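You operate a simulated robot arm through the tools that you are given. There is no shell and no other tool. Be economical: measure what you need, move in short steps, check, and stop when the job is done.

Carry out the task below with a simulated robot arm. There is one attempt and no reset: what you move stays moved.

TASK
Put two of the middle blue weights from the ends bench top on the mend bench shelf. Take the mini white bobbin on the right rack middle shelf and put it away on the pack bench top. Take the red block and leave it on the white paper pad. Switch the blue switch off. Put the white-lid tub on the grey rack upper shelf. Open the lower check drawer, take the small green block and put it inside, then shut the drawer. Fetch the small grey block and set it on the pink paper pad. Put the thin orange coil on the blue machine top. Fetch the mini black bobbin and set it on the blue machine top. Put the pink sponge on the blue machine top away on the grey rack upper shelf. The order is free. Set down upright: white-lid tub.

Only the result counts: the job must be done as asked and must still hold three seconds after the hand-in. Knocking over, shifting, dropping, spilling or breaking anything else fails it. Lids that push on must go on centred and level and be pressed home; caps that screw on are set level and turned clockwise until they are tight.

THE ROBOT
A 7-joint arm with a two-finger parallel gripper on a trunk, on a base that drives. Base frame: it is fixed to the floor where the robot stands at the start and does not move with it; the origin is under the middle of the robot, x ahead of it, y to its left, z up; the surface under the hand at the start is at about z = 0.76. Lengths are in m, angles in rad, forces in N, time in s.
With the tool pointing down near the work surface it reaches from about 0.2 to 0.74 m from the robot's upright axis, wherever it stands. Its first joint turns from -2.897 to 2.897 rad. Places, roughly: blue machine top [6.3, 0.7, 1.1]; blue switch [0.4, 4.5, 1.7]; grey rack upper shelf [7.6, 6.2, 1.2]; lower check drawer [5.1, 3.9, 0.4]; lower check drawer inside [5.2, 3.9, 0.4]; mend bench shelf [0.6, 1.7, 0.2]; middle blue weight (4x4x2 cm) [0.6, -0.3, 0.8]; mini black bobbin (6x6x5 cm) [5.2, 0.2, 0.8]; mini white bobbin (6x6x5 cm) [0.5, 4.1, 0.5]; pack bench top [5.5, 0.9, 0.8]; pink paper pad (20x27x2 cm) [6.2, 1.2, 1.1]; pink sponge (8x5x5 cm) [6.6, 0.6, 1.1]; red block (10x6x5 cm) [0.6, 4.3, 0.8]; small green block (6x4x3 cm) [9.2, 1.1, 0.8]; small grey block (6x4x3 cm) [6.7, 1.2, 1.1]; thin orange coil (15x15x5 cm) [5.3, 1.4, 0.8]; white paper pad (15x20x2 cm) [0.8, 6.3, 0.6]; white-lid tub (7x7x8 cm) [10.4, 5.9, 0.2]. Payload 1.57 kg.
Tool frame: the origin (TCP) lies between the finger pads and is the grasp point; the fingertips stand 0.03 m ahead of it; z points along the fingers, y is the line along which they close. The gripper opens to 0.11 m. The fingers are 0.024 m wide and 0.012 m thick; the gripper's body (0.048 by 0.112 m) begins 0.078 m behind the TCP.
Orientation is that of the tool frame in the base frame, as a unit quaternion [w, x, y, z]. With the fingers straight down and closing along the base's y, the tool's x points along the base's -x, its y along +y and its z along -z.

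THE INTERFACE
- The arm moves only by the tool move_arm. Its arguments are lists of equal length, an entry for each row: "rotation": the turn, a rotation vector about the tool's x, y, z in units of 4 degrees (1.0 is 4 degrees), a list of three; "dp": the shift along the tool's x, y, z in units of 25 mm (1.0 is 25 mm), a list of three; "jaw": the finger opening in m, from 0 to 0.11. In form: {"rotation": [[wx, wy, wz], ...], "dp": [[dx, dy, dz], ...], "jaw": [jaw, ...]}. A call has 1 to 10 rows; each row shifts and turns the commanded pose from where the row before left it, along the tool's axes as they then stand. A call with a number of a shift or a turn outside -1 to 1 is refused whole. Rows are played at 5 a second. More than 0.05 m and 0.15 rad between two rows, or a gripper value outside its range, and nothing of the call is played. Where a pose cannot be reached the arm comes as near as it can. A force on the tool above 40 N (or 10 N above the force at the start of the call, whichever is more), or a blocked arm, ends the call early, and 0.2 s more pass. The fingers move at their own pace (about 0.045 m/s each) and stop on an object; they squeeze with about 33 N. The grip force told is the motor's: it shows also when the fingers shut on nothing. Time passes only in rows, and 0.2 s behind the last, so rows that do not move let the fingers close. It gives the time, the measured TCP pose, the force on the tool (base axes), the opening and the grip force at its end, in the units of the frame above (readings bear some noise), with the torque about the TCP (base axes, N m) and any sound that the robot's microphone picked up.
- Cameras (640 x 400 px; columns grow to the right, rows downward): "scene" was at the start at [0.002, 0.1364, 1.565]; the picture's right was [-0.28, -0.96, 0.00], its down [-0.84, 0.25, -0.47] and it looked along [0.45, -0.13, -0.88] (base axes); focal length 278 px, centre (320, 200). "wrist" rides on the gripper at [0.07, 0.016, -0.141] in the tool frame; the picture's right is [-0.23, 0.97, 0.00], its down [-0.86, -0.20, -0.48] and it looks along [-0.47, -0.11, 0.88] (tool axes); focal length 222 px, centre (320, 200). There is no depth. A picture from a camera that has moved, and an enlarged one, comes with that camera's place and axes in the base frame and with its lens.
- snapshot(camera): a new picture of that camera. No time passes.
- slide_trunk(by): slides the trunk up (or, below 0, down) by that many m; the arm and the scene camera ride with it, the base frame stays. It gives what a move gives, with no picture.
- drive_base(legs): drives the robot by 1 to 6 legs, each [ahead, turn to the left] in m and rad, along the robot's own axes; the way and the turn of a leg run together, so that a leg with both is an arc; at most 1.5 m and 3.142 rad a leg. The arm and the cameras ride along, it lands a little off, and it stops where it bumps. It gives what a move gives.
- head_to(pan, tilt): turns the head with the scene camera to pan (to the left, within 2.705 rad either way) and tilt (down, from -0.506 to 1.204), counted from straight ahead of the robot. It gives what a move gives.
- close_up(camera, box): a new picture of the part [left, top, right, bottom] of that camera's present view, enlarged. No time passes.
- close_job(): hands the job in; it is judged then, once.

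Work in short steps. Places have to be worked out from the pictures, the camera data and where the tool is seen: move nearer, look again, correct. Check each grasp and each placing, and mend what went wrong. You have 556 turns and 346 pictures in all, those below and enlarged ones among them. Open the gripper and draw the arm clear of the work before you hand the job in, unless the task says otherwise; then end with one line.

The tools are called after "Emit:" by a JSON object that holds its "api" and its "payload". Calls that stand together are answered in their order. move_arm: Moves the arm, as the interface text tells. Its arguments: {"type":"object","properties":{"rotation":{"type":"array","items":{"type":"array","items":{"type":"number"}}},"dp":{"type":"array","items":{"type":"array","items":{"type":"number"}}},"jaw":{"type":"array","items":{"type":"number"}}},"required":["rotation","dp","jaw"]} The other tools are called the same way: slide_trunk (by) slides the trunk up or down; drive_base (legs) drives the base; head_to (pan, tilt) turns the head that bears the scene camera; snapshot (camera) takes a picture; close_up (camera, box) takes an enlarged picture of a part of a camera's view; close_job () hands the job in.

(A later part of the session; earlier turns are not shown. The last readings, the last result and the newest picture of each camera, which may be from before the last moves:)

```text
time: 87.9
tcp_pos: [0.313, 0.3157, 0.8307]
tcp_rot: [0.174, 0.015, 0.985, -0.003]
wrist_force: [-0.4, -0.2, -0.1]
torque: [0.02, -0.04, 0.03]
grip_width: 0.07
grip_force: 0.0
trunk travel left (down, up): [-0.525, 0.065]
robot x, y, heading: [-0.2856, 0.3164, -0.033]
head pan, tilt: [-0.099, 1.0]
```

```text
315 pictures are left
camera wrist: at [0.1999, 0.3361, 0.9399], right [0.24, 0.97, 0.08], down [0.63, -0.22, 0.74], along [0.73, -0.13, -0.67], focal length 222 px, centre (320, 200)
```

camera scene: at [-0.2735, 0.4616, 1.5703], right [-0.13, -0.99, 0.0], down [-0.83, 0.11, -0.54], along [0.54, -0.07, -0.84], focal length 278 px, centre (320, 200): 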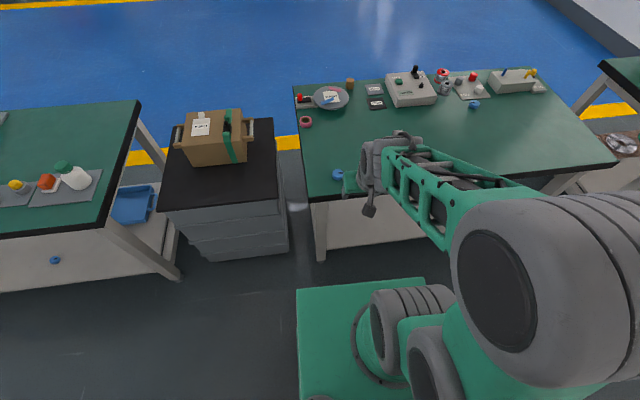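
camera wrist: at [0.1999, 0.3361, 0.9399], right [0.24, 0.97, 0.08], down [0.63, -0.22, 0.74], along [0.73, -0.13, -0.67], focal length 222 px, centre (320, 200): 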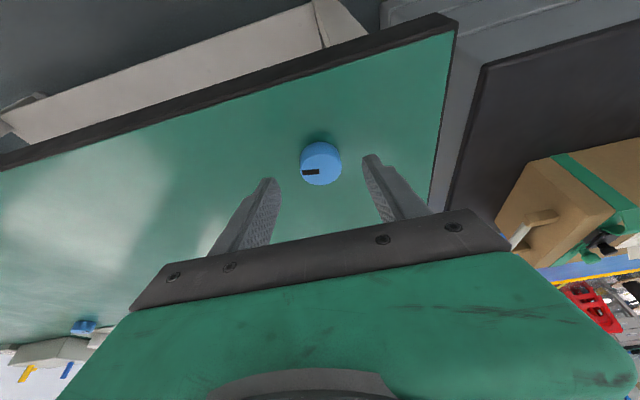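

Emit:
{"api": "move_arm", "payload": {"rotation": [[0, 0, 0], [0, 0, 0], [0, 0, 0], [0, 0, 0], [0, 0, 0], [0, 0, 0]], "dp": [[0.08, 0.04, 0.8], [0, 0, 0.8], [0, 0, 0], [0, 0, 0], [0, 0, 0], [0, 0, 0]], "jaw": [0.07, 0.07, 0.0, 0.0, 0.0, 0.0]}}

Emit:
{"api": "move_arm", "payload": {"rotation": [[0, 0, 0], [0, 0, 0], [0, 0, 0], [0, 0, 0], [0, 0, 0], [0, 0, 0], [0, 0, 0], [0, 0, 0]], "dp": [[0, 0, -0.5], [0, 0, -0.8], [0, 0, -1], [0.8, 0, -1], [0.8, 0, -1], [0.8, 0, -0.8], [0.8, 0, -0.8], [0.8, 0, -0.8]], "jaw": [0, 0, 0, 0, 0, 0, 0, 0]}}

Emit:
{"api": "snapshot", "payload": {"camera": "wrist"}}

```text
time: 89.3
tcp_pos: [0.3238, 0.3159, 0.7949]
tcp_rot: [0.174, 0.015, 0.985, -0.002]
wrist_force: [1.0, 0.6, 0.4]
torque: [0.0, -0.02, 0.0]
grip_width: 0.0383
grip_force: 33.0
trunk travel left (down, up): [-0.525, 0.065]
robot x, y, heading: [-0.289, 0.3162, -0.033]
head pan, tilt: [-0.099, 1.0]
```

```text
time: 91.1
tcp_pos: [0.1725, 0.3231, 0.9162]
tcp_rot: [0.174, 0.016, 0.985, -0.003]
wrist_force: [0.1, -0.8, -1.9]
torque: [-0.02, 0.01, -0.01]
grip_width: 0.0384
grip_force: 33.3
trunk travel left (down, up): [-0.525, 0.065]
robot x, y, heading: [-0.287, 0.3147, -0.035]
head pan, tilt: [-0.099, 1.0]
```

```text
314 pictures are left
camera wrist: at [0.0593, 0.3429, 1.0256], right [0.24, 0.97, 0.08], down [0.63, -0.22, 0.74], along [0.73, -0.13, -0.67], focal length 222 px, centre (320, 200)
```

wrist: 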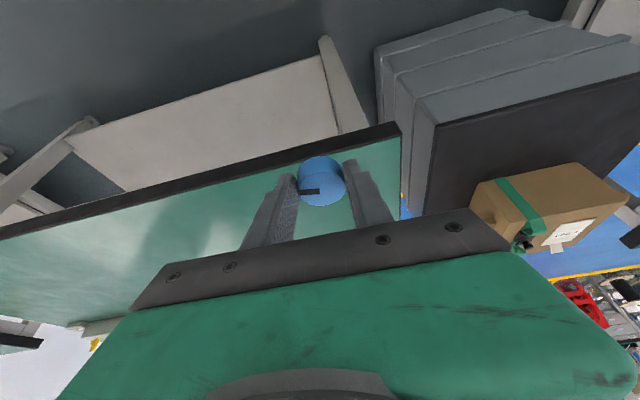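

Held. Turn, drive to y≈1.55, face the mend bench and lower.

Emit:
{"api": "drive_base", "payload": {"legs": [[0, 1.62], [1.24, 0], [0, -1.585]]}}

Emit:
{"api": "slide_trunk", "payload": {"by": -0.4}}

Emit:
{"api": "slide_trunk", "payload": {"by": -0.12}}

Emit:
{"api": "snapshot", "payload": {"camera": "wrist"}}

```text
time: 105.4
tcp_pos: [0.0974, 1.6074, 0.9164]
tcp_rot: [0.174, -0.01, 0.985, 0.002]
wrist_force: [0.2, -0.7, -1.9]
torque: [-0.01, 0.03, 0.02]
grip_width: 0.0384
grip_force: 33.3
trunk travel left (down, up): [-0.525, 0.065]
robot x, y, heading: [-0.3659, 1.574, 0.023]
head pan, tilt: [-0.099, 1.0]
```

```text
time: 109.2
tcp_pos: [0.0954, 1.608, 0.5157]
tcp_rot: [0.173, -0.011, 0.985, 0.002]
wrist_force: [0.5, -0.1, -1.9]
torque: [-0.02, 0.06, 0.0]
grip_width: 0.0383
grip_force: 32.6
trunk travel left (down, up): [-0.125, 0.465]
robot x, y, heading: [-0.3622, 1.5749, 0.018]
head pan, tilt: [-0.099, 1.0]
```

```text
time: 110.7
tcp_pos: [0.0965, 1.6077, 0.3961]
tcp_rot: [0.174, -0.01, 0.985, 0.002]
wrist_force: [-0.3, -0.4, -2.0]
torque: [-0.02, 0.01, 0.0]
grip_width: 0.0384
grip_force: 33.3
trunk travel left (down, up): [-0.005, 0.585]
robot x, y, heading: [-0.3617, 1.5735, 0.019]
head pan, tilt: [-0.099, 1.0]
```

```text
313 pictures are left
camera wrist: at [-0.0173, 1.6212, 0.5055], right [0.19, 0.98, 0.08], down [0.64, -0.19, 0.74], along [0.74, -0.09, -0.67], focal length 222 px, centre (320, 200)
```

wrist: 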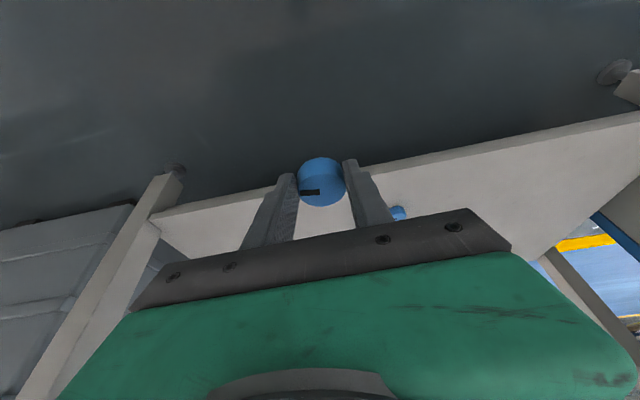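

Emit:
{"api": "move_arm", "payload": {"rotation": [[0, 0, 0], [0, 0, 0], [0, 0, 0], [0, 0, 0], [0, 0, 0], [0, 0, 0], [0, 0, 0], [0, 0, 0], [0, 0, 0]], "dp": [[-0.96, 0, 0.7], [-0.96, 0, 0.7], [-0.96, 0, 0.8], [-0.96, 0, 0.8], [-0.96, 0, 0.8], [-0.96, 0, 0.8], [-0.96, 0, 0.8], [-0.96, 0, 0.8], [-0.96, 0, 0.8]], "jaw": [0, 0, 0, 0, 0, 0, 0, 0, 0]}}

Emit:
{"api": "snapshot", "payload": {"camera": "wrist"}}

```text
time: 112.7
tcp_pos: [0.36, 1.6144, 0.3052]
tcp_rot: [0.174, -0.01, 0.985, 0.002]
wrist_force: [-1.2, -0.9, -0.6]
torque: [-0.01, 0.07, -0.01]
grip_width: 0.0385
grip_force: 33.0
trunk travel left (down, up): [-0.005, 0.585]
robot x, y, heading: [-0.3632, 1.5765, 0.023]
head pan, tilt: [-0.099, 1.0]
```

```text
312 pictures are left
camera wrist: at [0.2458, 1.6278, 0.4147], right [0.19, 0.98, 0.08], down [0.64, -0.19, 0.74], along [0.74, -0.09, -0.67], focal length 222 px, centre (320, 200)
```

wrist: 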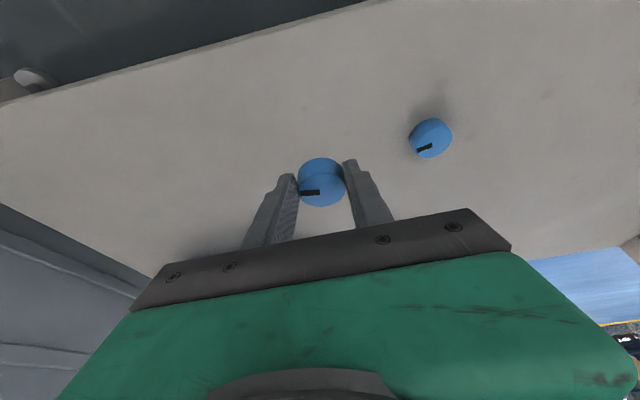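

Emit:
{"api": "move_arm", "payload": {"rotation": [[0, 0, 0], [0, 0, 0], [0, 0, 0], [0, 0, 0], [0, 0, 0]], "dp": [[0.27, 0, 0.75], [0.27, 0, 0.75], [0.27, 0, 0.75], [0.05, 0, 0.15], [0.05, 0, 0.13]], "jaw": [0, 0, 0, 0, 0]}}

```text
time: 113.9
tcp_pos: [0.3595, 1.6138, 0.2394]
tcp_rot: [0.174, -0.01, 0.985, 0.001]
wrist_force: [-0.7, -0.5, -1.4]
torque: [0.0, 0.03, 0.03]
grip_width: 0.0383
grip_force: 33.4
trunk travel left (down, up): [-0.005, 0.585]
robot x, y, heading: [-0.3593, 1.5748, 0.023]
head pan, tilt: [-0.099, 1.0]
```

Emit:
{"api": "move_arm", "payload": {"rotation": [[0, 0, 0], [0, 0, 0]], "dp": [[0.04, 0, 0.1], [0.03, 0, 0.08]], "jaw": [0, 0]}}

```text
time: 114.5
tcp_pos: [0.3613, 1.6121, 0.2348]
tcp_rot: [0.175, -0.01, 0.985, 0.002]
wrist_force: [-2.8, 0.4, 1.8]
torque: [-0.02, 0.07, -0.05]
grip_width: 0.0385
grip_force: 33.5
trunk travel left (down, up): [-0.005, 0.585]
robot x, y, heading: [-0.3623, 1.5743, 0.023]
head pan, tilt: [-0.099, 1.0]
```

Touching. Release and retract.

Emit:
{"api": "move_arm", "payload": {"rotation": [[0, 0, 0], [0, 0, 0], [0, 0, 0], [0, 0, 0], [0, 0, 0]], "dp": [[0, 0, 0], [0, 0, 0], [0, 0, -0.5], [0, 0, -1], [0, 0, -1]], "jaw": [0.07, 0.07, 0.07, 0.07, 0.07]}}

Emit:
{"api": "snapshot", "payload": {"camera": "wrist"}}

Emit:
{"api": "move_arm", "payload": {"rotation": [[0, 0, 0], [0, 0, 0], [0, 0, 0], [0, 0, 0], [0, 0, 0], [0, 0, 0], [0, 0, 0], [0, 0, 0], [0, 0, 0], [0, 0, 0]], "dp": [[0.81, 0, -0.8], [0.81, 0, -0.8], [0.81, 0, -0.8], [0.81, 0, -0.8], [0.81, 0, -0.9], [0.81, 0, -0.9], [0.81, 0, -1], [0.81, 0, -1], [0.81, 0, -1], [0.81, 0, -1]], "jaw": [0.07, 0.07, 0.07, 0.07, 0.07, 0.07, 0.07, 0.07, 0.07, 0.07]}}

Emit:
{"api": "slide_trunk", "payload": {"by": 0.4}}

Emit:
{"api": "slide_trunk", "payload": {"by": 0.12}}

```text
time: 115.7
tcp_pos: [0.3377, 1.6115, 0.291]
tcp_rot: [0.173, -0.01, 0.985, 0.002]
wrist_force: [0.3, -0.5, -0.3]
torque: [-0.01, 0.01, 0.03]
grip_width: 0.0701
grip_force: 0.1
trunk travel left (down, up): [-0.005, 0.585]
robot x, y, heading: [-0.3606, 1.5762, 0.015]
head pan, tilt: [-0.099, 1.0]
```

```text
311 pictures are left
camera wrist: at [0.2234, 1.6269, 0.3998], right [0.19, 0.98, 0.08], down [0.65, -0.19, 0.74], along [0.74, -0.09, -0.67], focal length 222 px, centre (320, 200)
```

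wrist: 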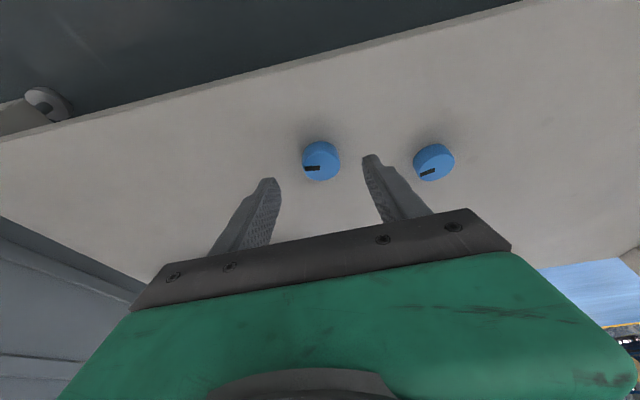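

```text
time: 117.9
tcp_pos: [0.0699, 1.6057, 0.4332]
tcp_rot: [0.172, -0.011, 0.985, 0.003]
wrist_force: [-0.5, -0.2, 0.5]
torque: [-0.01, -0.01, 0.01]
grip_width: 0.0698
grip_force: 0.0
trunk travel left (down, up): [-0.005, 0.585]
robot x, y, heading: [-0.3611, 1.5775, 0.016]
head pan, tilt: [-0.099, 1.0]
```

```text
time: 121.8
tcp_pos: [0.0712, 1.6058, 0.8332]
tcp_rot: [0.173, -0.01, 0.985, 0.003]
wrist_force: [-0.7, 0.4, -0.5]
torque: [0.0, 0.0, 0.02]
grip_width: 0.0699
grip_force: 0.2
trunk travel left (down, up): [-0.405, 0.185]
robot x, y, heading: [-0.363, 1.5752, 0.027]
head pan, tilt: [-0.099, 1.0]
```

```text
time: 123.3
tcp_pos: [0.0709, 1.6054, 0.9536]
tcp_rot: [0.173, -0.01, 0.985, 0.001]
wrist_force: [0.3, -0.6, -1.0]
torque: [0.06, -0.04, -0.01]
grip_width: 0.07
grip_force: 0.0
trunk travel left (down, up): [-0.525, 0.065]
robot x, y, heading: [-0.3641, 1.5737, 0.021]
head pan, tilt: [-0.099, 1.0]
```

Both weights are on the shelf. Next look along the corridor at the racks to see how the switch, red block and bobbin are reachable.

Emit:
{"api": "drive_base", "payload": {"legs": [[0, 1.55]]}}

Emit:
{"api": "head_to", "payload": {"pan": -0.2, "tilt": 0.3}}

Emit:
{"api": "snapshot", "payload": {"camera": "scene"}}

Emit:
{"api": "close_up", "payload": {"camera": "scene", "box": [240, 80, 480, 230]}}

```text
time: 127.5
tcp_pos: [-0.397, 2.0086, 0.9538]
tcp_rot: [-0.121, 0.706, -0.687, -0.124]
wrist_force: [0.3, 0.2, 0.2]
torque: [0.03, 0.0, 0.03]
grip_width: 0.0698
grip_force: 0.0
trunk travel left (down, up): [-0.525, 0.065]
robot x, y, heading: [-0.3626, 1.574, 1.598]
head pan, tilt: [-0.099, 1.0]
```

```text
time: 128.6
tcp_pos: [-0.3973, 2.008, 0.9536]
tcp_rot: [-0.122, 0.705, -0.687, -0.124]
wrist_force: [-1.0, -0.5, 0.1]
torque: [0.0, 0.07, -0.03]
grip_width: 0.0701
grip_force: 0.1
trunk travel left (down, up): [-0.525, 0.065]
robot x, y, heading: [-0.3658, 1.5753, 1.6]
head pan, tilt: [-0.201, 0.3]
```

```text
310 pictures are left
camera scene: at [-0.4995, 1.6018, 1.6297], right [0.99, -0.17, 0.0], down [-0.05, -0.29, -0.95], along [0.16, 0.94, -0.3], focal length 278 px, centre (320, 200)
```

scene: 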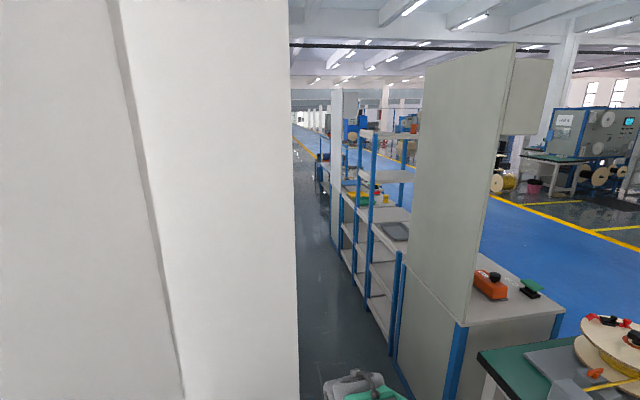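

```text
2.67 times, centred on (360, 155) of scene
camera zoom: at [-0.4995, 1.6018, 1.6297], right [0.99, -0.17, 0.0], down [-0.05, -0.29, -0.95], along [0.16, 0.94, -0.3], focal length 742 px, centre (213, 320)
```

zoom: 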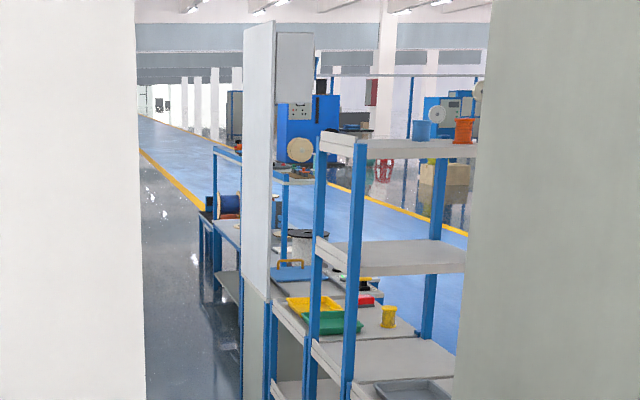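

The switch panel and rack face the aisle; the corridor is passable past the pillar and the row ends near y≈7.6. I'll go around the north end in stages, first to (-0.12, 2.35).

Emit:
{"api": "drive_base", "payload": {"legs": [[0, -0.332], [0.813, 0], [0, 0.303]]}}

Emit:
{"api": "head_to", "payload": {"pan": 0.0, "tilt": 0.7}}

Emit:
{"api": "snapshot", "payload": {"camera": "scene"}}

```text
time: 134.9
tcp_pos: [-0.1538, 2.7683, 0.9543]
tcp_rot: [-0.122, 0.7, -0.693, -0.124]
wrist_force: [0.6, 0.1, -0.6]
torque: [-0.08, 0.01, -0.04]
grip_width: 0.0702
grip_force: 0.1
trunk travel left (down, up): [-0.525, 0.065]
robot x, y, heading: [-0.129, 2.3327, 1.581]
head pan, tilt: [-0.201, 0.3]
```

```text
time: 135.8
tcp_pos: [-0.156, 2.7693, 0.9543]
tcp_rot: [-0.122, 0.7, -0.692, -0.123]
wrist_force: [-0.1, 0.0, 0.3]
torque: [-0.03, 0.0, -0.03]
grip_width: 0.0697
grip_force: 0.1
trunk travel left (down, up): [-0.525, 0.065]
robot x, y, heading: [-0.1261, 2.3357, 1.582]
head pan, tilt: [0.0, 0.7]
```

```text
308 pictures are left
camera scene: at [-0.2825, 2.358, 1.5938], right [1.0, 0.01, 0.0], down [0.01, -0.64, -0.77], along [-0.01, 0.77, -0.64], focal length 278 px, centre (320, 200)
```

scene: 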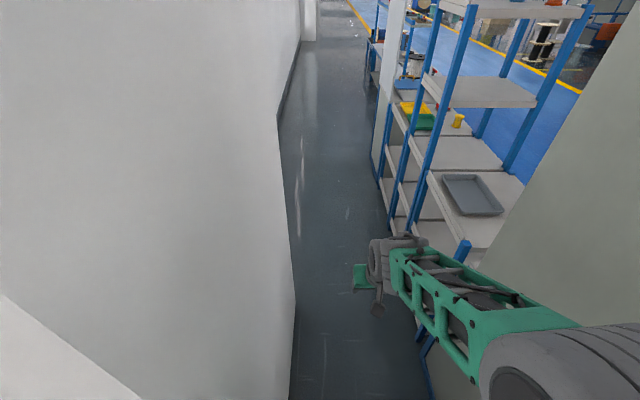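

Gap is about 0.72 m wide centred at x≈-0.085. Proceed carefully north.

Emit:
{"api": "drive_base", "payload": {"legs": [[0, -0.045], [1.0, 0], [0, 0.035]]}}

Emit:
{"api": "drive_base", "payload": {"legs": [[1.2, 0]]}}

Emit:
{"api": "head_to", "payload": {"pan": -0.3, "tilt": 0.5}}

Emit:
{"api": "snapshot", "payload": {"camera": "scene"}}

```text
time: 141.7
tcp_pos: [-0.1266, 3.7627, 0.9533]
tcp_rot: [-0.122, 0.701, -0.692, -0.123]
wrist_force: [-0.3, 0.1, 1.0]
torque: [0.02, 0.0, 0.0]
grip_width: 0.0701
grip_force: 0.0
trunk travel left (down, up): [-0.525, 0.065]
robot x, y, heading: [-0.101, 3.3263, 1.583]
head pan, tilt: [0.0, 0.7]
```

```text
time: 147.8
tcp_pos: [-0.1313, 4.9572, 0.9546]
tcp_rot: [-0.123, 0.698, -0.695, -0.123]
wrist_force: [-0.6, 0.8, 0.1]
torque: [0.0, -0.02, 0.0]
grip_width: 0.07
grip_force: 0.1
trunk travel left (down, up): [-0.525, 0.065]
robot x, y, heading: [-0.1062, 4.5255, 1.571]
head pan, tilt: [0.0, 0.7]
```

```text
time: 148.6
tcp_pos: [-0.1315, 4.9572, 0.9545]
tcp_rot: [-0.123, 0.698, -0.695, -0.123]
wrist_force: [-0.2, 0.7, 1.0]
torque: [0.0, 0.0, -0.03]
grip_width: 0.07
grip_force: 0.1
trunk travel left (down, up): [-0.525, 0.065]
robot x, y, heading: [-0.1118, 4.5258, 1.576]
head pan, tilt: [-0.3, 0.499]
```

```text
307 pictures are left
camera scene: at [-0.236, 4.5505, 1.6114], right [0.96, -0.29, 0.0], down [-0.14, -0.46, -0.88], along [0.26, 0.84, -0.48], focal length 278 px, centre (320, 200)
```

scene: 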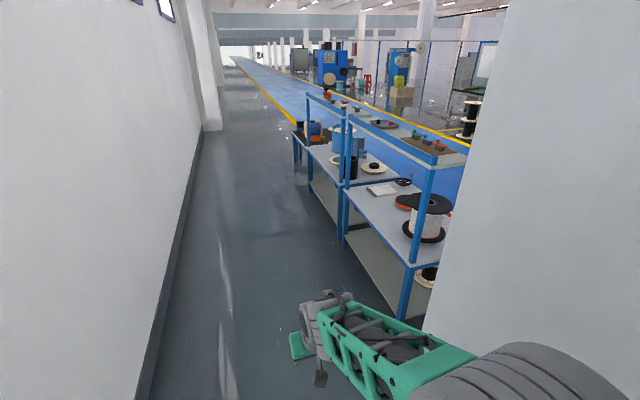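

I see the white pad under an upper shelf at ~(0.85,6.4). Look to the right/back at the rack beside me.

Emit:
{"api": "head_to", "payload": {"pan": -1.9, "tilt": 0.75}}

Emit:
{"api": "snapshot", "payload": {"camera": "scene"}}

```text
time: 150.2
tcp_pos: [-0.1313, 4.9576, 0.9542]
tcp_rot: [-0.123, 0.698, -0.695, -0.123]
wrist_force: [0.3, 0.6, -0.6]
torque: [-0.01, 0.01, 0.03]
grip_width: 0.0702
grip_force: 0.1
trunk travel left (down, up): [-0.525, 0.065]
robot x, y, heading: [-0.1017, 4.5228, 1.574]
head pan, tilt: [-1.901, 0.75]
```

```text
306 pictures are left
camera scene: at [-0.1841, 4.4369, 1.5895], right [-0.32, -0.95, 0.0], down [-0.65, 0.22, -0.73], along [0.69, -0.23, -0.68], focal length 278 px, centre (320, 200)
```

scene: 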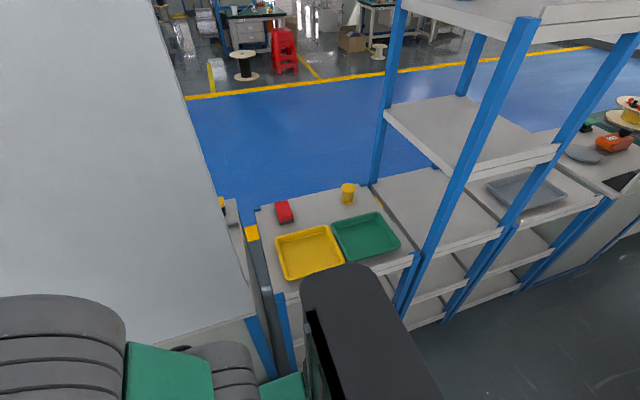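

The switch and bobbin are best done from the aisle. Drive north around the row's end.

Emit:
{"api": "drive_base", "payload": {"legs": [[1.5, 0], [1.5, 0]]}}

Emit:
{"api": "head_to", "payload": {"pan": -0.5, "tilt": 0.5}}

Emit:
{"api": "snapshot", "payload": {"camera": "scene"}}

```text
time: 164.8
tcp_pos: [-0.0984, 7.9915, 0.9545]
tcp_rot: [0.124, -0.692, 0.701, 0.122]
wrist_force: [0.2, 0.0, 0.3]
torque: [0.04, -0.01, 0.02]
grip_width: 0.0699
grip_force: 0.0
trunk travel left (down, up): [-0.525, 0.065]
robot x, y, heading: [-0.0843, 7.5598, 1.557]
head pan, tilt: [-1.901, 0.75]
```

```text
time: 166.4
tcp_pos: [-0.0994, 7.9926, 0.9541]
tcp_rot: [0.123, -0.692, 0.701, 0.122]
wrist_force: [-0.4, 0.4, -0.7]
torque: [0.02, 0.0, 0.05]
grip_width: 0.0698
grip_force: 0.0
trunk travel left (down, up): [-0.525, 0.065]
robot x, y, heading: [-0.081, 7.5594, 1.556]
head pan, tilt: [-0.499, 0.499]
```

```text
305 pictures are left
camera scene: at [-0.193, 7.5787, 1.6114], right [0.87, -0.49, 0.0], down [-0.24, -0.42, -0.88], along [0.43, 0.76, -0.48], focal length 278 px, centre (320, 200)
```

scene: 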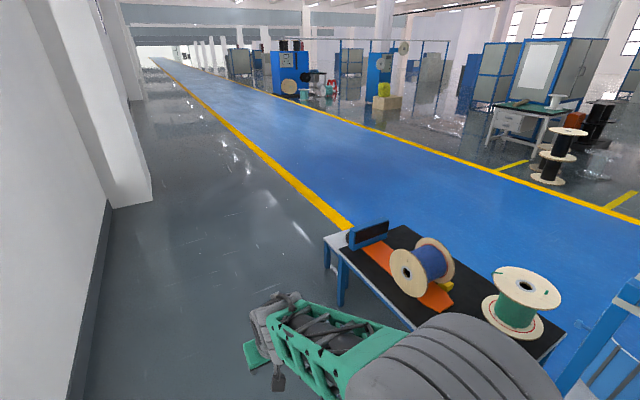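

Emit:
{"api": "drive_base", "payload": {"legs": [[1.5, 0], [0.35, 0], [0, -1.57], [1.5, 0], [0.45, 0], [0, -1.57]]}}

Emit:
{"api": "head_to", "payload": {"pan": -0.5, "tilt": 0.4}}

Emit:
{"api": "snapshot", "payload": {"camera": "scene"}}

```text
time: 192.6
tcp_pos: [1.8969, 9.0227, 0.9538]
tcp_rot: [0.126, 0.679, 0.713, -0.12]
wrist_force: [0.2, 0.2, 0.7]
torque: [0.03, -0.02, 0.01]
grip_width: 0.0699
grip_force: 0.1
trunk travel left (down, up): [-0.525, 0.065]
robot x, y, heading: [1.855, 9.4527, -1.523]
head pan, tilt: [-0.499, 0.499]
```

```text
time: 193.2
tcp_pos: [1.8974, 9.023, 0.9539]
tcp_rot: [0.126, 0.679, 0.713, -0.119]
wrist_force: [0.4, 0.0, 0.2]
torque: [-0.02, 0.01, 0.0]
grip_width: 0.0701
grip_force: 0.1
trunk travel left (down, up): [-0.525, 0.065]
robot x, y, heading: [1.8542, 9.4544, -1.522]
head pan, tilt: [-0.499, 0.4]
```

```text
304 pictures are left
camera scene: at [1.9656, 9.4391, 1.6205], right [-0.9, 0.44, 0.0], down [0.17, 0.35, -0.92], along [-0.4, -0.83, -0.39], focal length 278 px, centre (320, 200)
```

scene: 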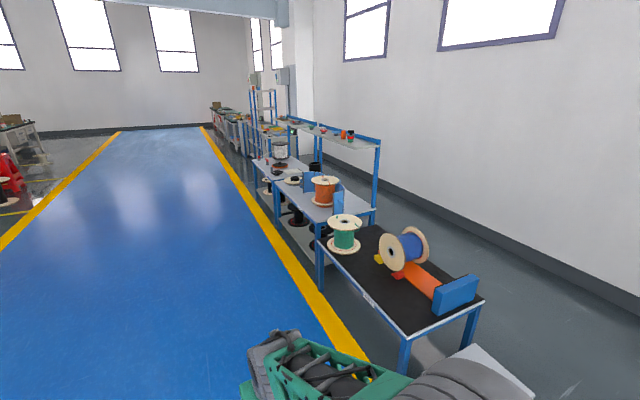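

Emit:
{"api": "drive_base", "payload": {"legs": [[0, -0.08], [1.5, 0], [1.5, 0], [1.5, 0], [0.4, 0]]}}

Emit:
{"api": "head_to", "payload": {"pan": -1.4, "tilt": 0.3}}

Emit:
{"api": "snapshot", "payload": {"camera": "scene"}}

```text
time: 217.2
tcp_pos: [1.7655, 4.1497, 0.9542]
tcp_rot: [0.122, 0.702, 0.69, -0.124]
wrist_force: [-0.2, 0.6, -0.4]
torque: [0.0, 0.03, -0.02]
grip_width: 0.07
grip_force: 0.1
trunk travel left (down, up): [-0.525, 0.065]
robot x, y, heading: [1.7537, 4.5857, -1.587]
head pan, tilt: [-0.499, 0.4]
```

```text
time: 218.4
tcp_pos: [1.7673, 4.1492, 0.9541]
tcp_rot: [0.121, 0.703, 0.69, -0.124]
wrist_force: [-0.9, 0.5, 0.1]
torque: [-0.01, 0.0, 0.0]
grip_width: 0.0698
grip_force: 0.1
trunk travel left (down, up): [-0.525, 0.065]
robot x, y, heading: [1.7485, 4.5843, -1.589]
head pan, tilt: [-1.4, 0.3]
```

```text
303 pictures are left
camera scene: at [1.8155, 4.6266, 1.6298], right [-0.15, 0.99, 0.0], down [0.29, 0.05, -0.96], along [-0.94, -0.15, -0.3], focal length 278 px, centre (320, 200)
```

scene: 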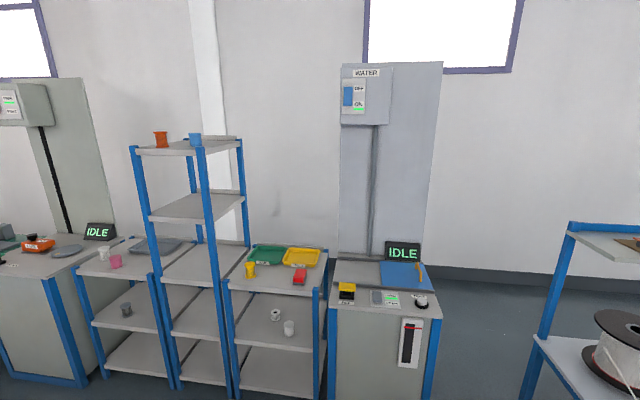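

Emit:
{"api": "close_up", "payload": {"camera": "scene", "box": [320, 50, 440, 140]}}

Emit:
{"api": "close_up", "payload": {"camera": "scene", "box": [220, 230, 440, 400]}}

```text
4.44 times, centred on (380, 95) of scene
camera zoom: at [1.8155, 4.6266, 1.6298], right [-0.15, 0.99, 0.0], down [0.29, 0.05, -0.96], along [-0.94, -0.15, -0.3], focal length 1237 px, centre (53, 667)
```

zoom: 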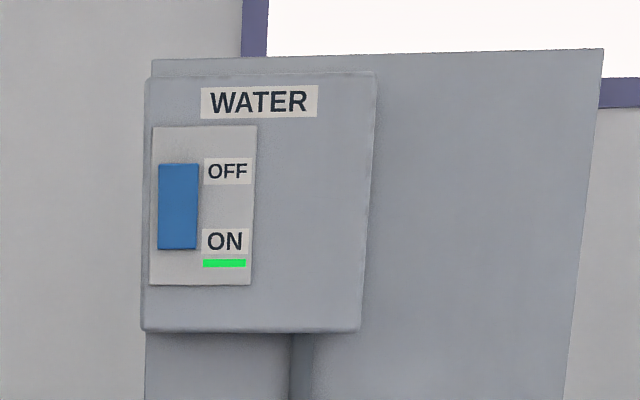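

```text
2.35 times, centred on (330, 315) of scene
camera zoom: at [1.8155, 4.6266, 1.6298], right [-0.15, 0.99, 0.0], down [0.29, 0.05, -0.96], along [-0.94, -0.15, -0.3], focal length 655 px, centre (296, -71)
```

zoom: 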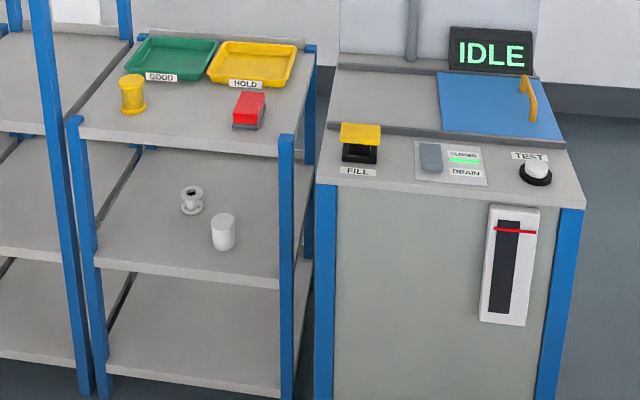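

The rocker is ON (lower half in, green light); I need to press its upper half at ≈(0.4,4.535,1.74). First test how high the arm can reach: face the console, raise trunk, and point the tool forward.

Emit:
{"api": "drive_base", "payload": {"legs": [[0, -1.555]]}}

Emit:
{"api": "slide_trunk", "payload": {"by": 0.065}}

Emit:
{"api": "move_arm", "payload": {"rotation": [[0, -1, 0], [0, -1, 0], [0, -1, 0], [0, -1, 0], [0, -1, 0], [0, -1, 0], [0, -1, 0], [0, -1, 0], [0, -1, 0], [0, -1, 0]], "dp": [[0, 0, -0.5], [0, 0, -0.5], [0, 0, -0.5], [0, 0, -0.5], [0, 0, -0.5], [-0.5, 0, 0], [-0.5, 0, 0], [-0.5, 0, 0], [-0.5, 0, 0], [-0.5, 0, 0]], "jaw": [0, 0, 0, 0, 0, 0, 0, 0, 0, 0]}}

Emit:
{"api": "move_arm", "payload": {"rotation": [[0, -1, 0], [0, -1, 0], [0, -1, 0], [0, -1, 0], [0, -1, 0], [0, -1, 0], [0, -1, 0], [0, -1, 0], [0, -1, 0], [0, -1, 0]], "dp": [[-1, 0, 0], [-1, 0, 0], [-1, 0, 0], [-1, 0, 0], [-1, 0, 0], [-1, 0, 0], [-1, 0, 0], [-1, 0, 0], [-1, 0, 0], [-1, 0, 0]], "jaw": [0, 0, 0, 0, 0, 0, 0, 0, 0, 0]}}

```text
time: 222.6
tcp_pos: [1.318, 4.569, 0.9532]
tcp_rot: [-0.001, 0.985, -0.008, -0.173]
wrist_force: [0.2, 0.4, 0.1]
torque: [0.0, 0.0, 0.01]
grip_width: 0.0698
grip_force: 0.1
trunk travel left (down, up): [-0.525, 0.065]
robot x, y, heading: [1.7541, 4.5849, 3.121]
head pan, tilt: [-1.4, 0.3]
```

```text
time: 223.6
tcp_pos: [1.3177, 4.5684, 1.02]
tcp_rot: [-0.002, 0.985, -0.009, -0.174]
wrist_force: [0.9, -0.5, -1.2]
torque: [0.01, 0.02, 0.0]
grip_width: 0.07
grip_force: 0.0
trunk travel left (down, up): [-0.59, 0.0]
robot x, y, heading: [1.7537, 4.5809, 3.127]
head pan, tilt: [-1.4, 0.3]
```

```text
time: 225.8
tcp_pos: [1.3069, 4.5757, 1.1129]
tcp_rot: [-0.01, 0.871, -0.013, -0.49]
wrist_force: [0.4, -0.2, 0.6]
torque: [0.03, -0.01, -0.03]
grip_width: 0.0
grip_force: 21.9
trunk travel left (down, up): [-0.59, 0.0]
robot x, y, heading: [1.7583, 4.584, 3.129]
head pan, tilt: [-1.4, 0.3]
```

```text
time: 228.0
tcp_pos: [1.2499, 4.5708, 1.3474]
tcp_rot: [0.011, -0.654, 0.005, 0.756]
wrist_force: [-0.1, -0.5, -0.2]
torque: [0.0, -0.02, 0.01]
grip_width: 0.0002
grip_force: 21.3
trunk travel left (down, up): [-0.59, 0.0]
robot x, y, heading: [1.753, 4.5845, 3.122]
head pan, tilt: [-1.4, 0.3]
```

Good, tool is now horizontal at z=1.35. Raise further.

Emit:
{"api": "move_arm", "payload": {"rotation": [[0, 0, 0], [0, 0, 0], [0, 0, 0], [0, 0, 0], [0, 0, 0], [0, 0, 0], [0, 0, 0], [0, 0, 0], [0, 0, 0], [0, 0, 0]], "dp": [[-1, 0, 0], [-1, 0, 0], [-1, 0, 0], [-1, 0, 0], [-1, 0, 0], [-1, 0, 0], [-1, 0, 0], [-1, 0, 0], [-1, 0, 0], [-1, 0, 0]], "jaw": [0, 0, 0, 0, 0, 0, 0, 0, 0, 0]}}

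Emit:
{"api": "move_arm", "payload": {"rotation": [[0, 0, 0], [0, 0, 0], [0, 0, 0], [0, 0, 0], [0, 0, 0]], "dp": [[-1, 0, 0.14], [-1, 0, 0.14], [-1, 0, 0.14], [-1, 0, 0.14], [-1, 0, 0.14]], "jaw": [0, 0, 0, 0, 0]}}

Emit:
{"api": "snapshot", "payload": {"camera": "wrist"}}

Emit:
{"api": "snapshot", "payload": {"camera": "scene"}}

```text
time: 230.4
tcp_pos: [1.2724, 4.5652, 1.5732]
tcp_rot: [0.015, -0.668, 0.001, 0.744]
wrist_force: [-1.0, -1.3, 0.4]
torque: [-0.01, 0.02, -0.02]
grip_width: 0.0
grip_force: 21.4
trunk travel left (down, up): [-0.59, 0.0]
robot x, y, heading: [1.7519, 4.5831, 3.124]
head pan, tilt: [-1.4, 0.3]
stopped in row 10: the arm was blocked; the commanded pose is now the measured one
```

```text
time: 231.6
tcp_pos: [1.2742, 4.5666, 1.7097]
tcp_rot: [0.015, -0.665, 0.003, 0.747]
wrist_force: [-0.5, -0.3, 1.0]
torque: [-0.03, 0.0, 0.0]
grip_width: 0.0003
grip_force: 21.2
trunk travel left (down, up): [-0.59, 0.0]
robot x, y, heading: [1.7567, 4.5847, 3.127]
head pan, tilt: [-1.4, 0.3]
```

```text
300 pictures are left
camera wrist: at [1.4055, 4.5476, 1.6228], right [0.0, -0.98, 0.21], down [0.58, 0.17, 0.8], along [-0.81, 0.12, 0.57], focal length 222 px, centre (320, 200)
```

wrist: 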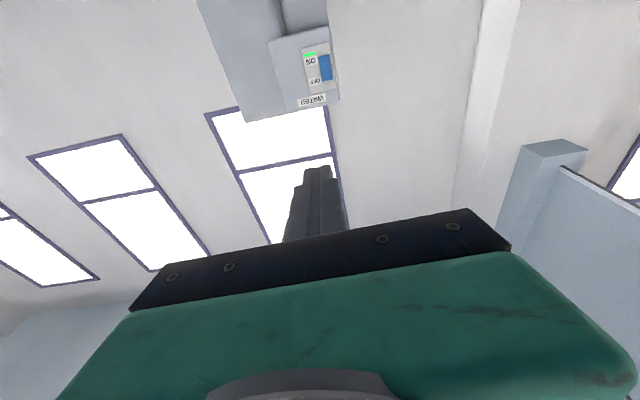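

```text
299 pictures are left
camera scene: at [1.795, 4.5201, 1.6948], right [0.99, 0.15, 0.0], down [0.05, -0.29, -0.96], along [-0.15, 0.94, -0.3], focal length 278 px, centre (320, 200)
```

scene: 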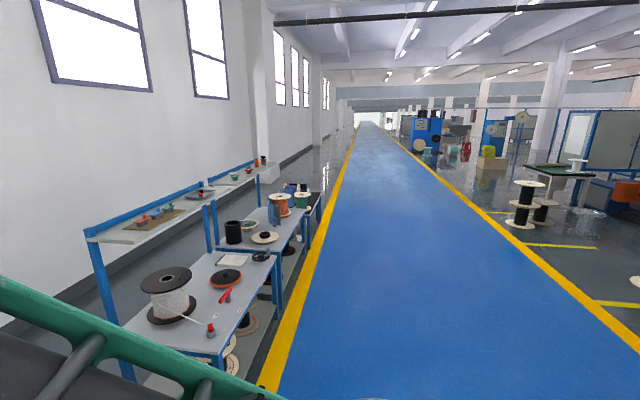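

Reachable height. Test the needed extension here (free air) before driving up to the console.

Emit:
{"api": "move_arm", "payload": {"rotation": [[0, 0, 0], [0, 0, 0], [0, 0, 0], [0, 0, 0], [0, 0, 0], [0, 0, 0]], "dp": [[-0.15, 0.2, 1], [-0.15, 0.2, 1], [-0.15, 0.2, 1], [-0.15, 0.2, 1], [-0.1, 0.2, 1], [0, 0.1, 1]], "jaw": [0, 0, 0, 0, 0, 0]}}

```text
time: 233.0
tcp_pos: [1.1252, 4.5418, 1.7414]
tcp_rot: [0.014, -0.665, 0.002, 0.747]
wrist_force: [-0.1, 0.4, 0.0]
torque: [0.04, -0.03, 0.02]
grip_width: 0.0
grip_force: 21.6
trunk travel left (down, up): [-0.59, 0.0]
robot x, y, heading: [1.7525, 4.5837, 3.124]
head pan, tilt: [-1.4, 0.3]
```

Reachable. Pull back 0.1, then drive up to the console.

Emit:
{"api": "move_arm", "payload": {"rotation": [[0, 0, 0], [0, 0, 0], [0, 0, 0], [0, 0, 0]], "dp": [[0, 0.1, -1], [0, 0.1, -1], [0, 0.1, -1], [0, 0.1, -1]], "jaw": [0, 0, 0, 0]}}

Emit:
{"api": "drive_base", "payload": {"legs": [[0.62, 0]]}}

Emit:
{"api": "snapshot", "payload": {"camera": "wrist"}}

Emit:
{"api": "head_to", "payload": {"pan": 0.0, "tilt": 0.8}}

Emit:
{"api": "snapshot", "payload": {"camera": "scene"}}

```text
time: 234.0
tcp_pos: [1.2262, 4.5297, 1.7305]
tcp_rot: [0.015, -0.664, 0.003, 0.747]
wrist_force: [0.3, 0.2, -0.3]
torque: [0.01, 0.03, 0.0]
grip_width: 0.0
grip_force: 21.6
trunk travel left (down, up): [-0.59, 0.0]
robot x, y, heading: [1.7506, 4.5829, 3.118]
head pan, tilt: [-1.4, 0.3]
```

```text
time: 237.5
tcp_pos: [0.6023, 4.5361, 1.7303]
tcp_rot: [0.013, -0.664, 0.001, 0.747]
wrist_force: [0.2, 0.3, -0.5]
torque: [0.01, 0.0, 0.01]
grip_width: 0.0
grip_force: 21.7
trunk travel left (down, up): [-0.59, 0.0]
robot x, y, heading: [1.1335, 4.5969, 3.129]
head pan, tilt: [-1.4, 0.3]
```

```text
298 pictures are left
camera wrist: at [0.734, 4.519, 1.6442], right [0.01, -0.98, 0.21], down [0.58, 0.18, 0.8], along [-0.81, 0.12, 0.57], focal length 222 px, centre (320, 200)
```

wrist: 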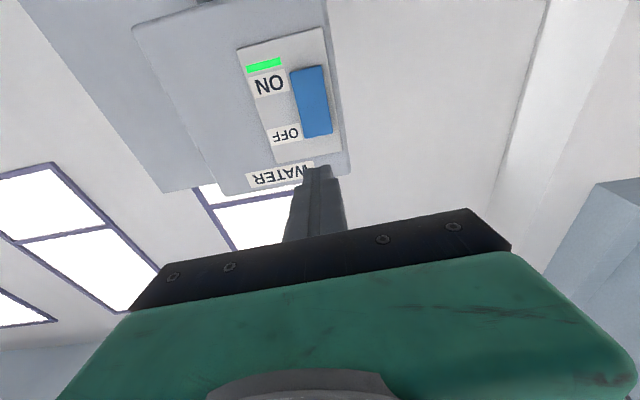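

```text
time: 239.1
tcp_pos: [0.602, 4.5358, 1.7298]
tcp_rot: [0.012, -0.664, 0.0, 0.748]
wrist_force: [-0.1, -0.4, -0.4]
torque: [0.0, 0.01, -0.02]
grip_width: 0.0001
grip_force: 22.0
trunk travel left (down, up): [-0.59, 0.0]
robot x, y, heading: [1.1268, 4.5901, 3.125]
head pan, tilt: [0.0, 0.799]
```

```text
297 pictures are left
camera scene: at [1.1064, 4.4386, 1.6505], right [0.01, 1.0, 0.0], down [0.72, -0.01, -0.7], along [-0.7, 0.01, -0.72], focal length 278 px, centre (320, 200)
```

scene: 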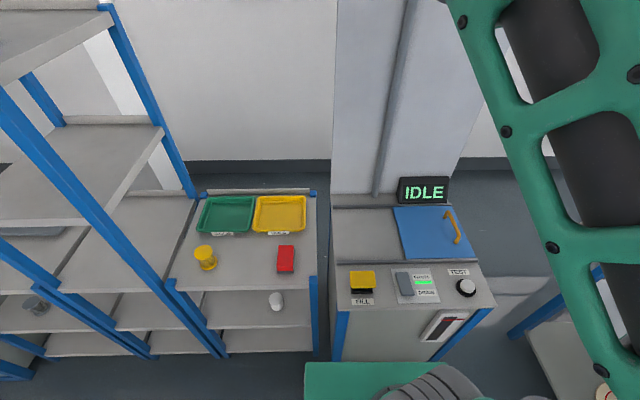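

Target for the tip: (0.40, 4.541, 1.742). Advance most of the way, then check.

Emit:
{"api": "move_arm", "payload": {"rotation": [[0, 0, 0], [0, 0, 0], [0, 0, 0], [0, 0, 0], [0, 0, 0]], "dp": [[0.08, 0, 1], [0.08, 0, 1], [0.08, 0, 1], [0.08, 0, 1], [0.08, 0, 1]], "jaw": [0, 0, 0, 0, 0]}}

Emit:
{"api": "snapshot", "payload": {"camera": "wrist"}}

```text
time: 240.3
tcp_pos: [0.4764, 4.5379, 1.7353]
tcp_rot: [0.011, -0.664, 0.0, 0.748]
wrist_force: [-0.2, 0.0, -0.7]
torque: [0.02, -0.03, 0.0]
grip_width: 0.0002
grip_force: 21.6
trunk travel left (down, up): [-0.59, 0.0]
robot x, y, heading: [1.1296, 4.5909, 3.129]
head pan, tilt: [0.0, 0.799]
```

```text
296 pictures are left
camera wrist: at [0.6086, 4.5198, 1.6488], right [0.01, -0.98, 0.21], down [0.58, 0.18, 0.8], along [-0.82, 0.12, 0.57], focal length 222 px, centre (320, 200)
```

wrist: 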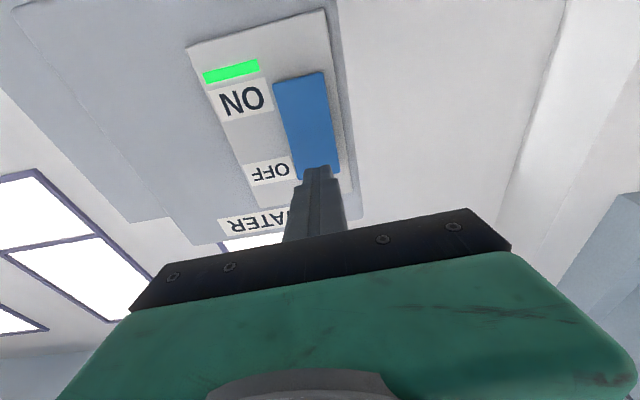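

Aligned on the upper half. Press forward.

Emit:
{"api": "move_arm", "payload": {"rotation": [[0, 0, 0], [0, 0, 0], [0, 0, 0], [0, 0, 0], [0, 0, 0]], "dp": [[0.05, 0, 0.5], [0.05, 0, 0.5], [0.03, 0, 0.3], [0.03, 0, 0.3], [0.03, 0, 0.3]], "jaw": [0, 0, 0, 0, 0]}}

Emit:
{"api": "snapshot", "payload": {"camera": "wrist"}}

```text
time: 241.4
tcp_pos: [0.4476, 4.5396, 1.7457]
tcp_rot: [0.011, -0.658, 0.001, 0.753]
wrist_force: [22.5, -0.5, -2.5]
torque: [-0.1, -0.27, 0.02]
grip_width: 0.0001
grip_force: 20.7
trunk travel left (down, up): [-0.59, 0.0]
robot x, y, heading: [1.1306, 4.5913, 3.132]
head pan, tilt: [0.0, 0.799]
stopped in row 5: the force on the tool passed its limit at 71 N (the readings are from after the stop); the commanded pose is now the measured one
```

```text
295 pictures are left
camera wrist: at [0.5777, 4.5221, 1.6578], right [0.01, -0.98, 0.21], down [0.59, 0.18, 0.79], along [-0.81, 0.12, 0.58], focal length 222 px, centre (320, 200)
```

wrist: 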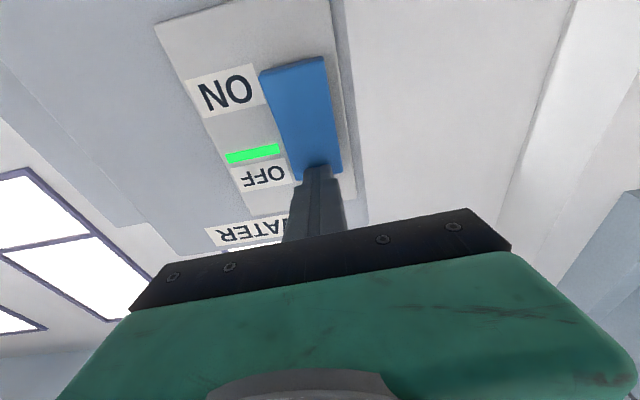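

The indicator moved to OFF. Retreat, back away, and bring the tool back to pointing down.

Emit:
{"api": "move_arm", "payload": {"rotation": [[0, 0, 0], [0, 0, 0], [0, 0, 0], [0, 0, 0]], "dp": [[0, 0, -1], [0, 0, -1], [0, 0, -1], [0, 0, -1]], "jaw": [0, 0, 0, 0]}}

Emit:
{"api": "drive_base", "payload": {"legs": [[-0.35, 0]]}}

Emit:
{"api": "move_arm", "payload": {"rotation": [[0, 1, 0], [0, 1, 0], [0, 1, 0], [0, 1, 0], [0, 1, 0], [0, 1, 0], [0, 1, 0], [0, 1, 0], [0, 1, 0], [0, 1, 0]], "dp": [[1, 0, 0], [1, 0, 0], [1, 0, 0], [1, 0, 0], [1, 0, 0], [1, 0, 0], [1, 0, 0], [1, 0, 0], [1, 0, 0], [1, 0, 0]], "jaw": [0.09, 0.09, 0.09, 0.09, 0.09, 0.09, 0.09, 0.09, 0.09, 0.09]}}

Emit:
{"api": "move_arm", "payload": {"rotation": [[0, 1, 0], [0, 1, 0], [0, 1, 0], [0, 1, 0], [0, 1, 0], [0, 1, 0], [0, 1, 0], [0, 1, 0], [0, 1, 0], [0, 1, 0]], "dp": [[0.7, 0, 0.7], [0.7, 0, 0.7], [0.7, 0, 0.7], [0.7, 0, 0.7], [0.7, 0, 0.7], [0.5, 0, 0.8], [0.5, 0, 0.8], [0.5, 0, 0.8], [0.5, 0, 0.8], [0.5, 0, 0.8]], "jaw": [0.09, 0.09, 0.09, 0.09, 0.09, 0.09, 0.09, 0.09, 0.09, 0.09]}}

```text
time: 242.4
tcp_pos: [0.5371, 4.5374, 1.7263]
tcp_rot: [0.012, -0.662, 0.001, 0.749]
wrist_force: [0.8, -0.1, 0.5]
torque: [-0.03, 0.03, 0.0]
grip_width: 0.0
grip_force: 21.5
trunk travel left (down, up): [-0.59, 0.0]
robot x, y, heading: [1.1287, 4.5928, 3.131]
head pan, tilt: [0.0, 0.799]
```

```text
time: 244.7
tcp_pos: [0.8914, 4.5346, 1.7266]
tcp_rot: [0.012, -0.662, 0.001, 0.749]
wrist_force: [0.1, 1.1, 0.5]
torque: [0.01, -0.03, -0.01]
grip_width: 0.0
grip_force: 21.2
trunk travel left (down, up): [-0.59, 0.0]
robot x, y, heading: [1.4771, 4.5865, 3.124]
head pan, tilt: [0.0, 0.799]
```

```text
time: 246.9
tcp_pos: [0.938, 4.5361, 1.4862]
tcp_rot: [-0.012, 0.879, -0.006, -0.477]
wrist_force: [-0.4, 0.4, 0.2]
torque: [-0.02, 0.02, 0.03]
grip_width: 0.0903
grip_force: 0.0
trunk travel left (down, up): [-0.59, 0.0]
robot x, y, heading: [1.4819, 4.5933, 3.13]
head pan, tilt: [0.0, 0.799]
```

```text
time: 249.1
tcp_pos: [0.9342, 4.5404, 1.2451]
tcp_rot: [-0.007, 0.989, -0.008, -0.148]
wrist_force: [-0.4, -0.5, 0.2]
torque: [0.03, 0.0, 0.03]
grip_width: 0.09
grip_force: 0.1
trunk travel left (down, up): [-0.59, 0.0]
robot x, y, heading: [1.4818, 4.5886, 3.128]
head pan, tilt: [0.0, 0.799]
```

Make the tool vertical and drive closer to pick the red block at ≈(0.6,4.33).

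Emit:
{"api": "move_arm", "payload": {"rotation": [[0, 1, 0], [0, 1, 0], [0, 1, 0], [0, 1, 0], [0, 0.25, 0], [0, 0, 0], [0, 0, 0], [0, 0, 0], [0, 0, 0]], "dp": [[0, 0, 0], [0, 0, 0], [0, 0, 0], [0, 0, 0], [0, 1, 0.2], [0, 1, 0.5], [0, 1, 0.5], [0, 1, 0.5], [0, 1, 0.5]], "jaw": [0.09, 0.09, 0.09, 0.09, 0.09, 0.09, 0.09, 0.09, 0.09]}}

Emit:
{"api": "drive_base", "payload": {"legs": [[0.33, 0]]}}

Emit:
{"api": "snapshot", "payload": {"camera": "wrist"}}

Emit:
{"api": "snapshot", "payload": {"camera": "scene"}}

```text
time: 251.1
tcp_pos: [0.9294, 4.4141, 1.1876]
tcp_rot: [-0.007, 1.0, -0.011, 0.0]
wrist_force: [-0.5, -0.6, -0.1]
torque: [0.01, -0.01, -0.01]
grip_width: 0.0898
grip_force: 0.1
trunk travel left (down, up): [-0.59, 0.0]
robot x, y, heading: [1.4828, 4.5914, 3.13]
head pan, tilt: [0.0, 0.799]
```

```text
time: 253.3
tcp_pos: [0.5951, 4.4207, 1.1882]
tcp_rot: [-0.007, 1.0, -0.011, 0.001]
wrist_force: [0.0, 0.2, 1.0]
torque: [-0.01, 0.01, 0.01]
grip_width: 0.0899
grip_force: 0.0
trunk travel left (down, up): [-0.59, 0.0]
robot x, y, heading: [1.149, 4.5904, 3.125]
head pan, tilt: [0.0, 0.799]
```

```text
294 pictures are left
camera wrist: at [0.6642, 4.4013, 1.3296], right [-0.25, -0.97, -0.01], down [-0.85, 0.21, 0.48], along [-0.46, 0.13, -0.88], focal length 222 px, centre (320, 200)
```

wrist: 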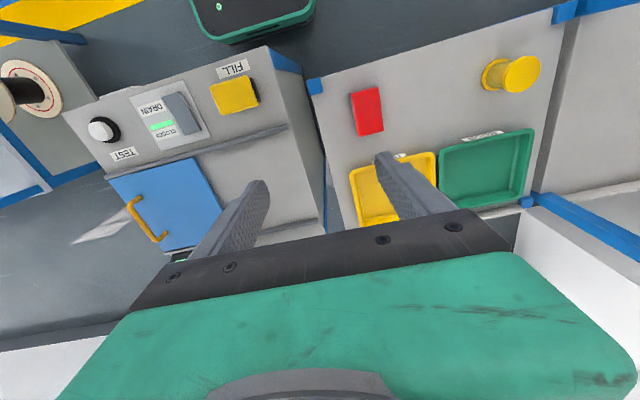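

```text
293 pictures are left
camera scene: at [1.1242, 4.4389, 1.6504], right [0.02, 1.0, 0.0], down [0.72, -0.01, -0.7], along [-0.7, 0.01, -0.72], focal length 278 px, centre (320, 200)
```

scene: 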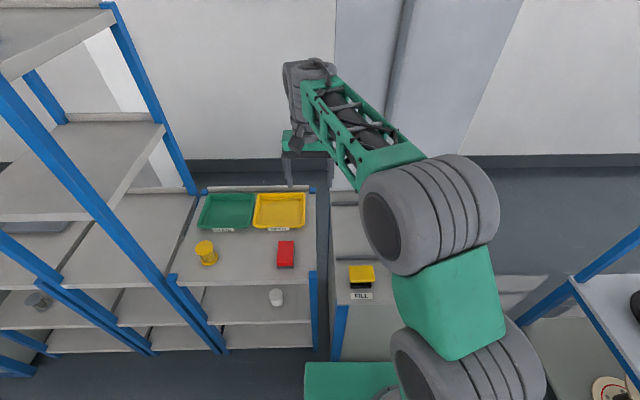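

Block centre ≈(0.577,4.323), aligned with x, width 5.5 cm along y. Descend above it.

Emit:
{"api": "move_arm", "payload": {"rotation": [[0, 0, 0], [0, 0, 0], [0, 0, 0], [0, 0, 0], [0, 0, 0], [0, 0, 0], [0, 0, 0], [0, 0, 0], [0, 0, 0], [0, 0, 0]], "dp": [[-0.064, 0.392, 1], [-0.064, 0.392, 1], [-0.064, 0.392, 1], [-0.064, 0.392, 1], [-0.064, 0.392, 1], [-0.064, 0.392, 1], [-0.064, 0.392, 1], [-0.064, 0.392, 1], [-0.064, 0.392, 1], [-0.064, 0.392, 1]], "jaw": [0.09, 0.09, 0.09, 0.09, 0.09, 0.09, 0.09, 0.09, 0.09, 0.09]}}

Emit:
{"api": "snapshot", "payload": {"camera": "wrist"}}

```text
time: 255.5
tcp_pos: [0.5756, 4.3266, 0.938]
tcp_rot: [-0.007, 1.0, -0.01, 0.0]
wrist_force: [0.0, 0.1, 0.6]
torque: [0.01, 0.01, -0.03]
grip_width: 0.0898
grip_force: 0.1
trunk travel left (down, up): [-0.59, 0.0]
robot x, y, heading: [1.1494, 4.5924, 3.128]
head pan, tilt: [0.0, 0.799]
```

```text
292 pictures are left
camera wrist: at [0.645, 4.3065, 1.0791], right [-0.25, -0.97, -0.01], down [-0.85, 0.21, 0.48], along [-0.46, 0.13, -0.88], focal length 222 px, centre (320, 200)
```

wrist: 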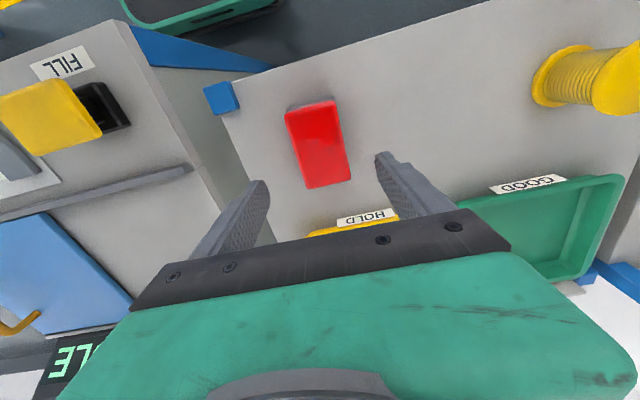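

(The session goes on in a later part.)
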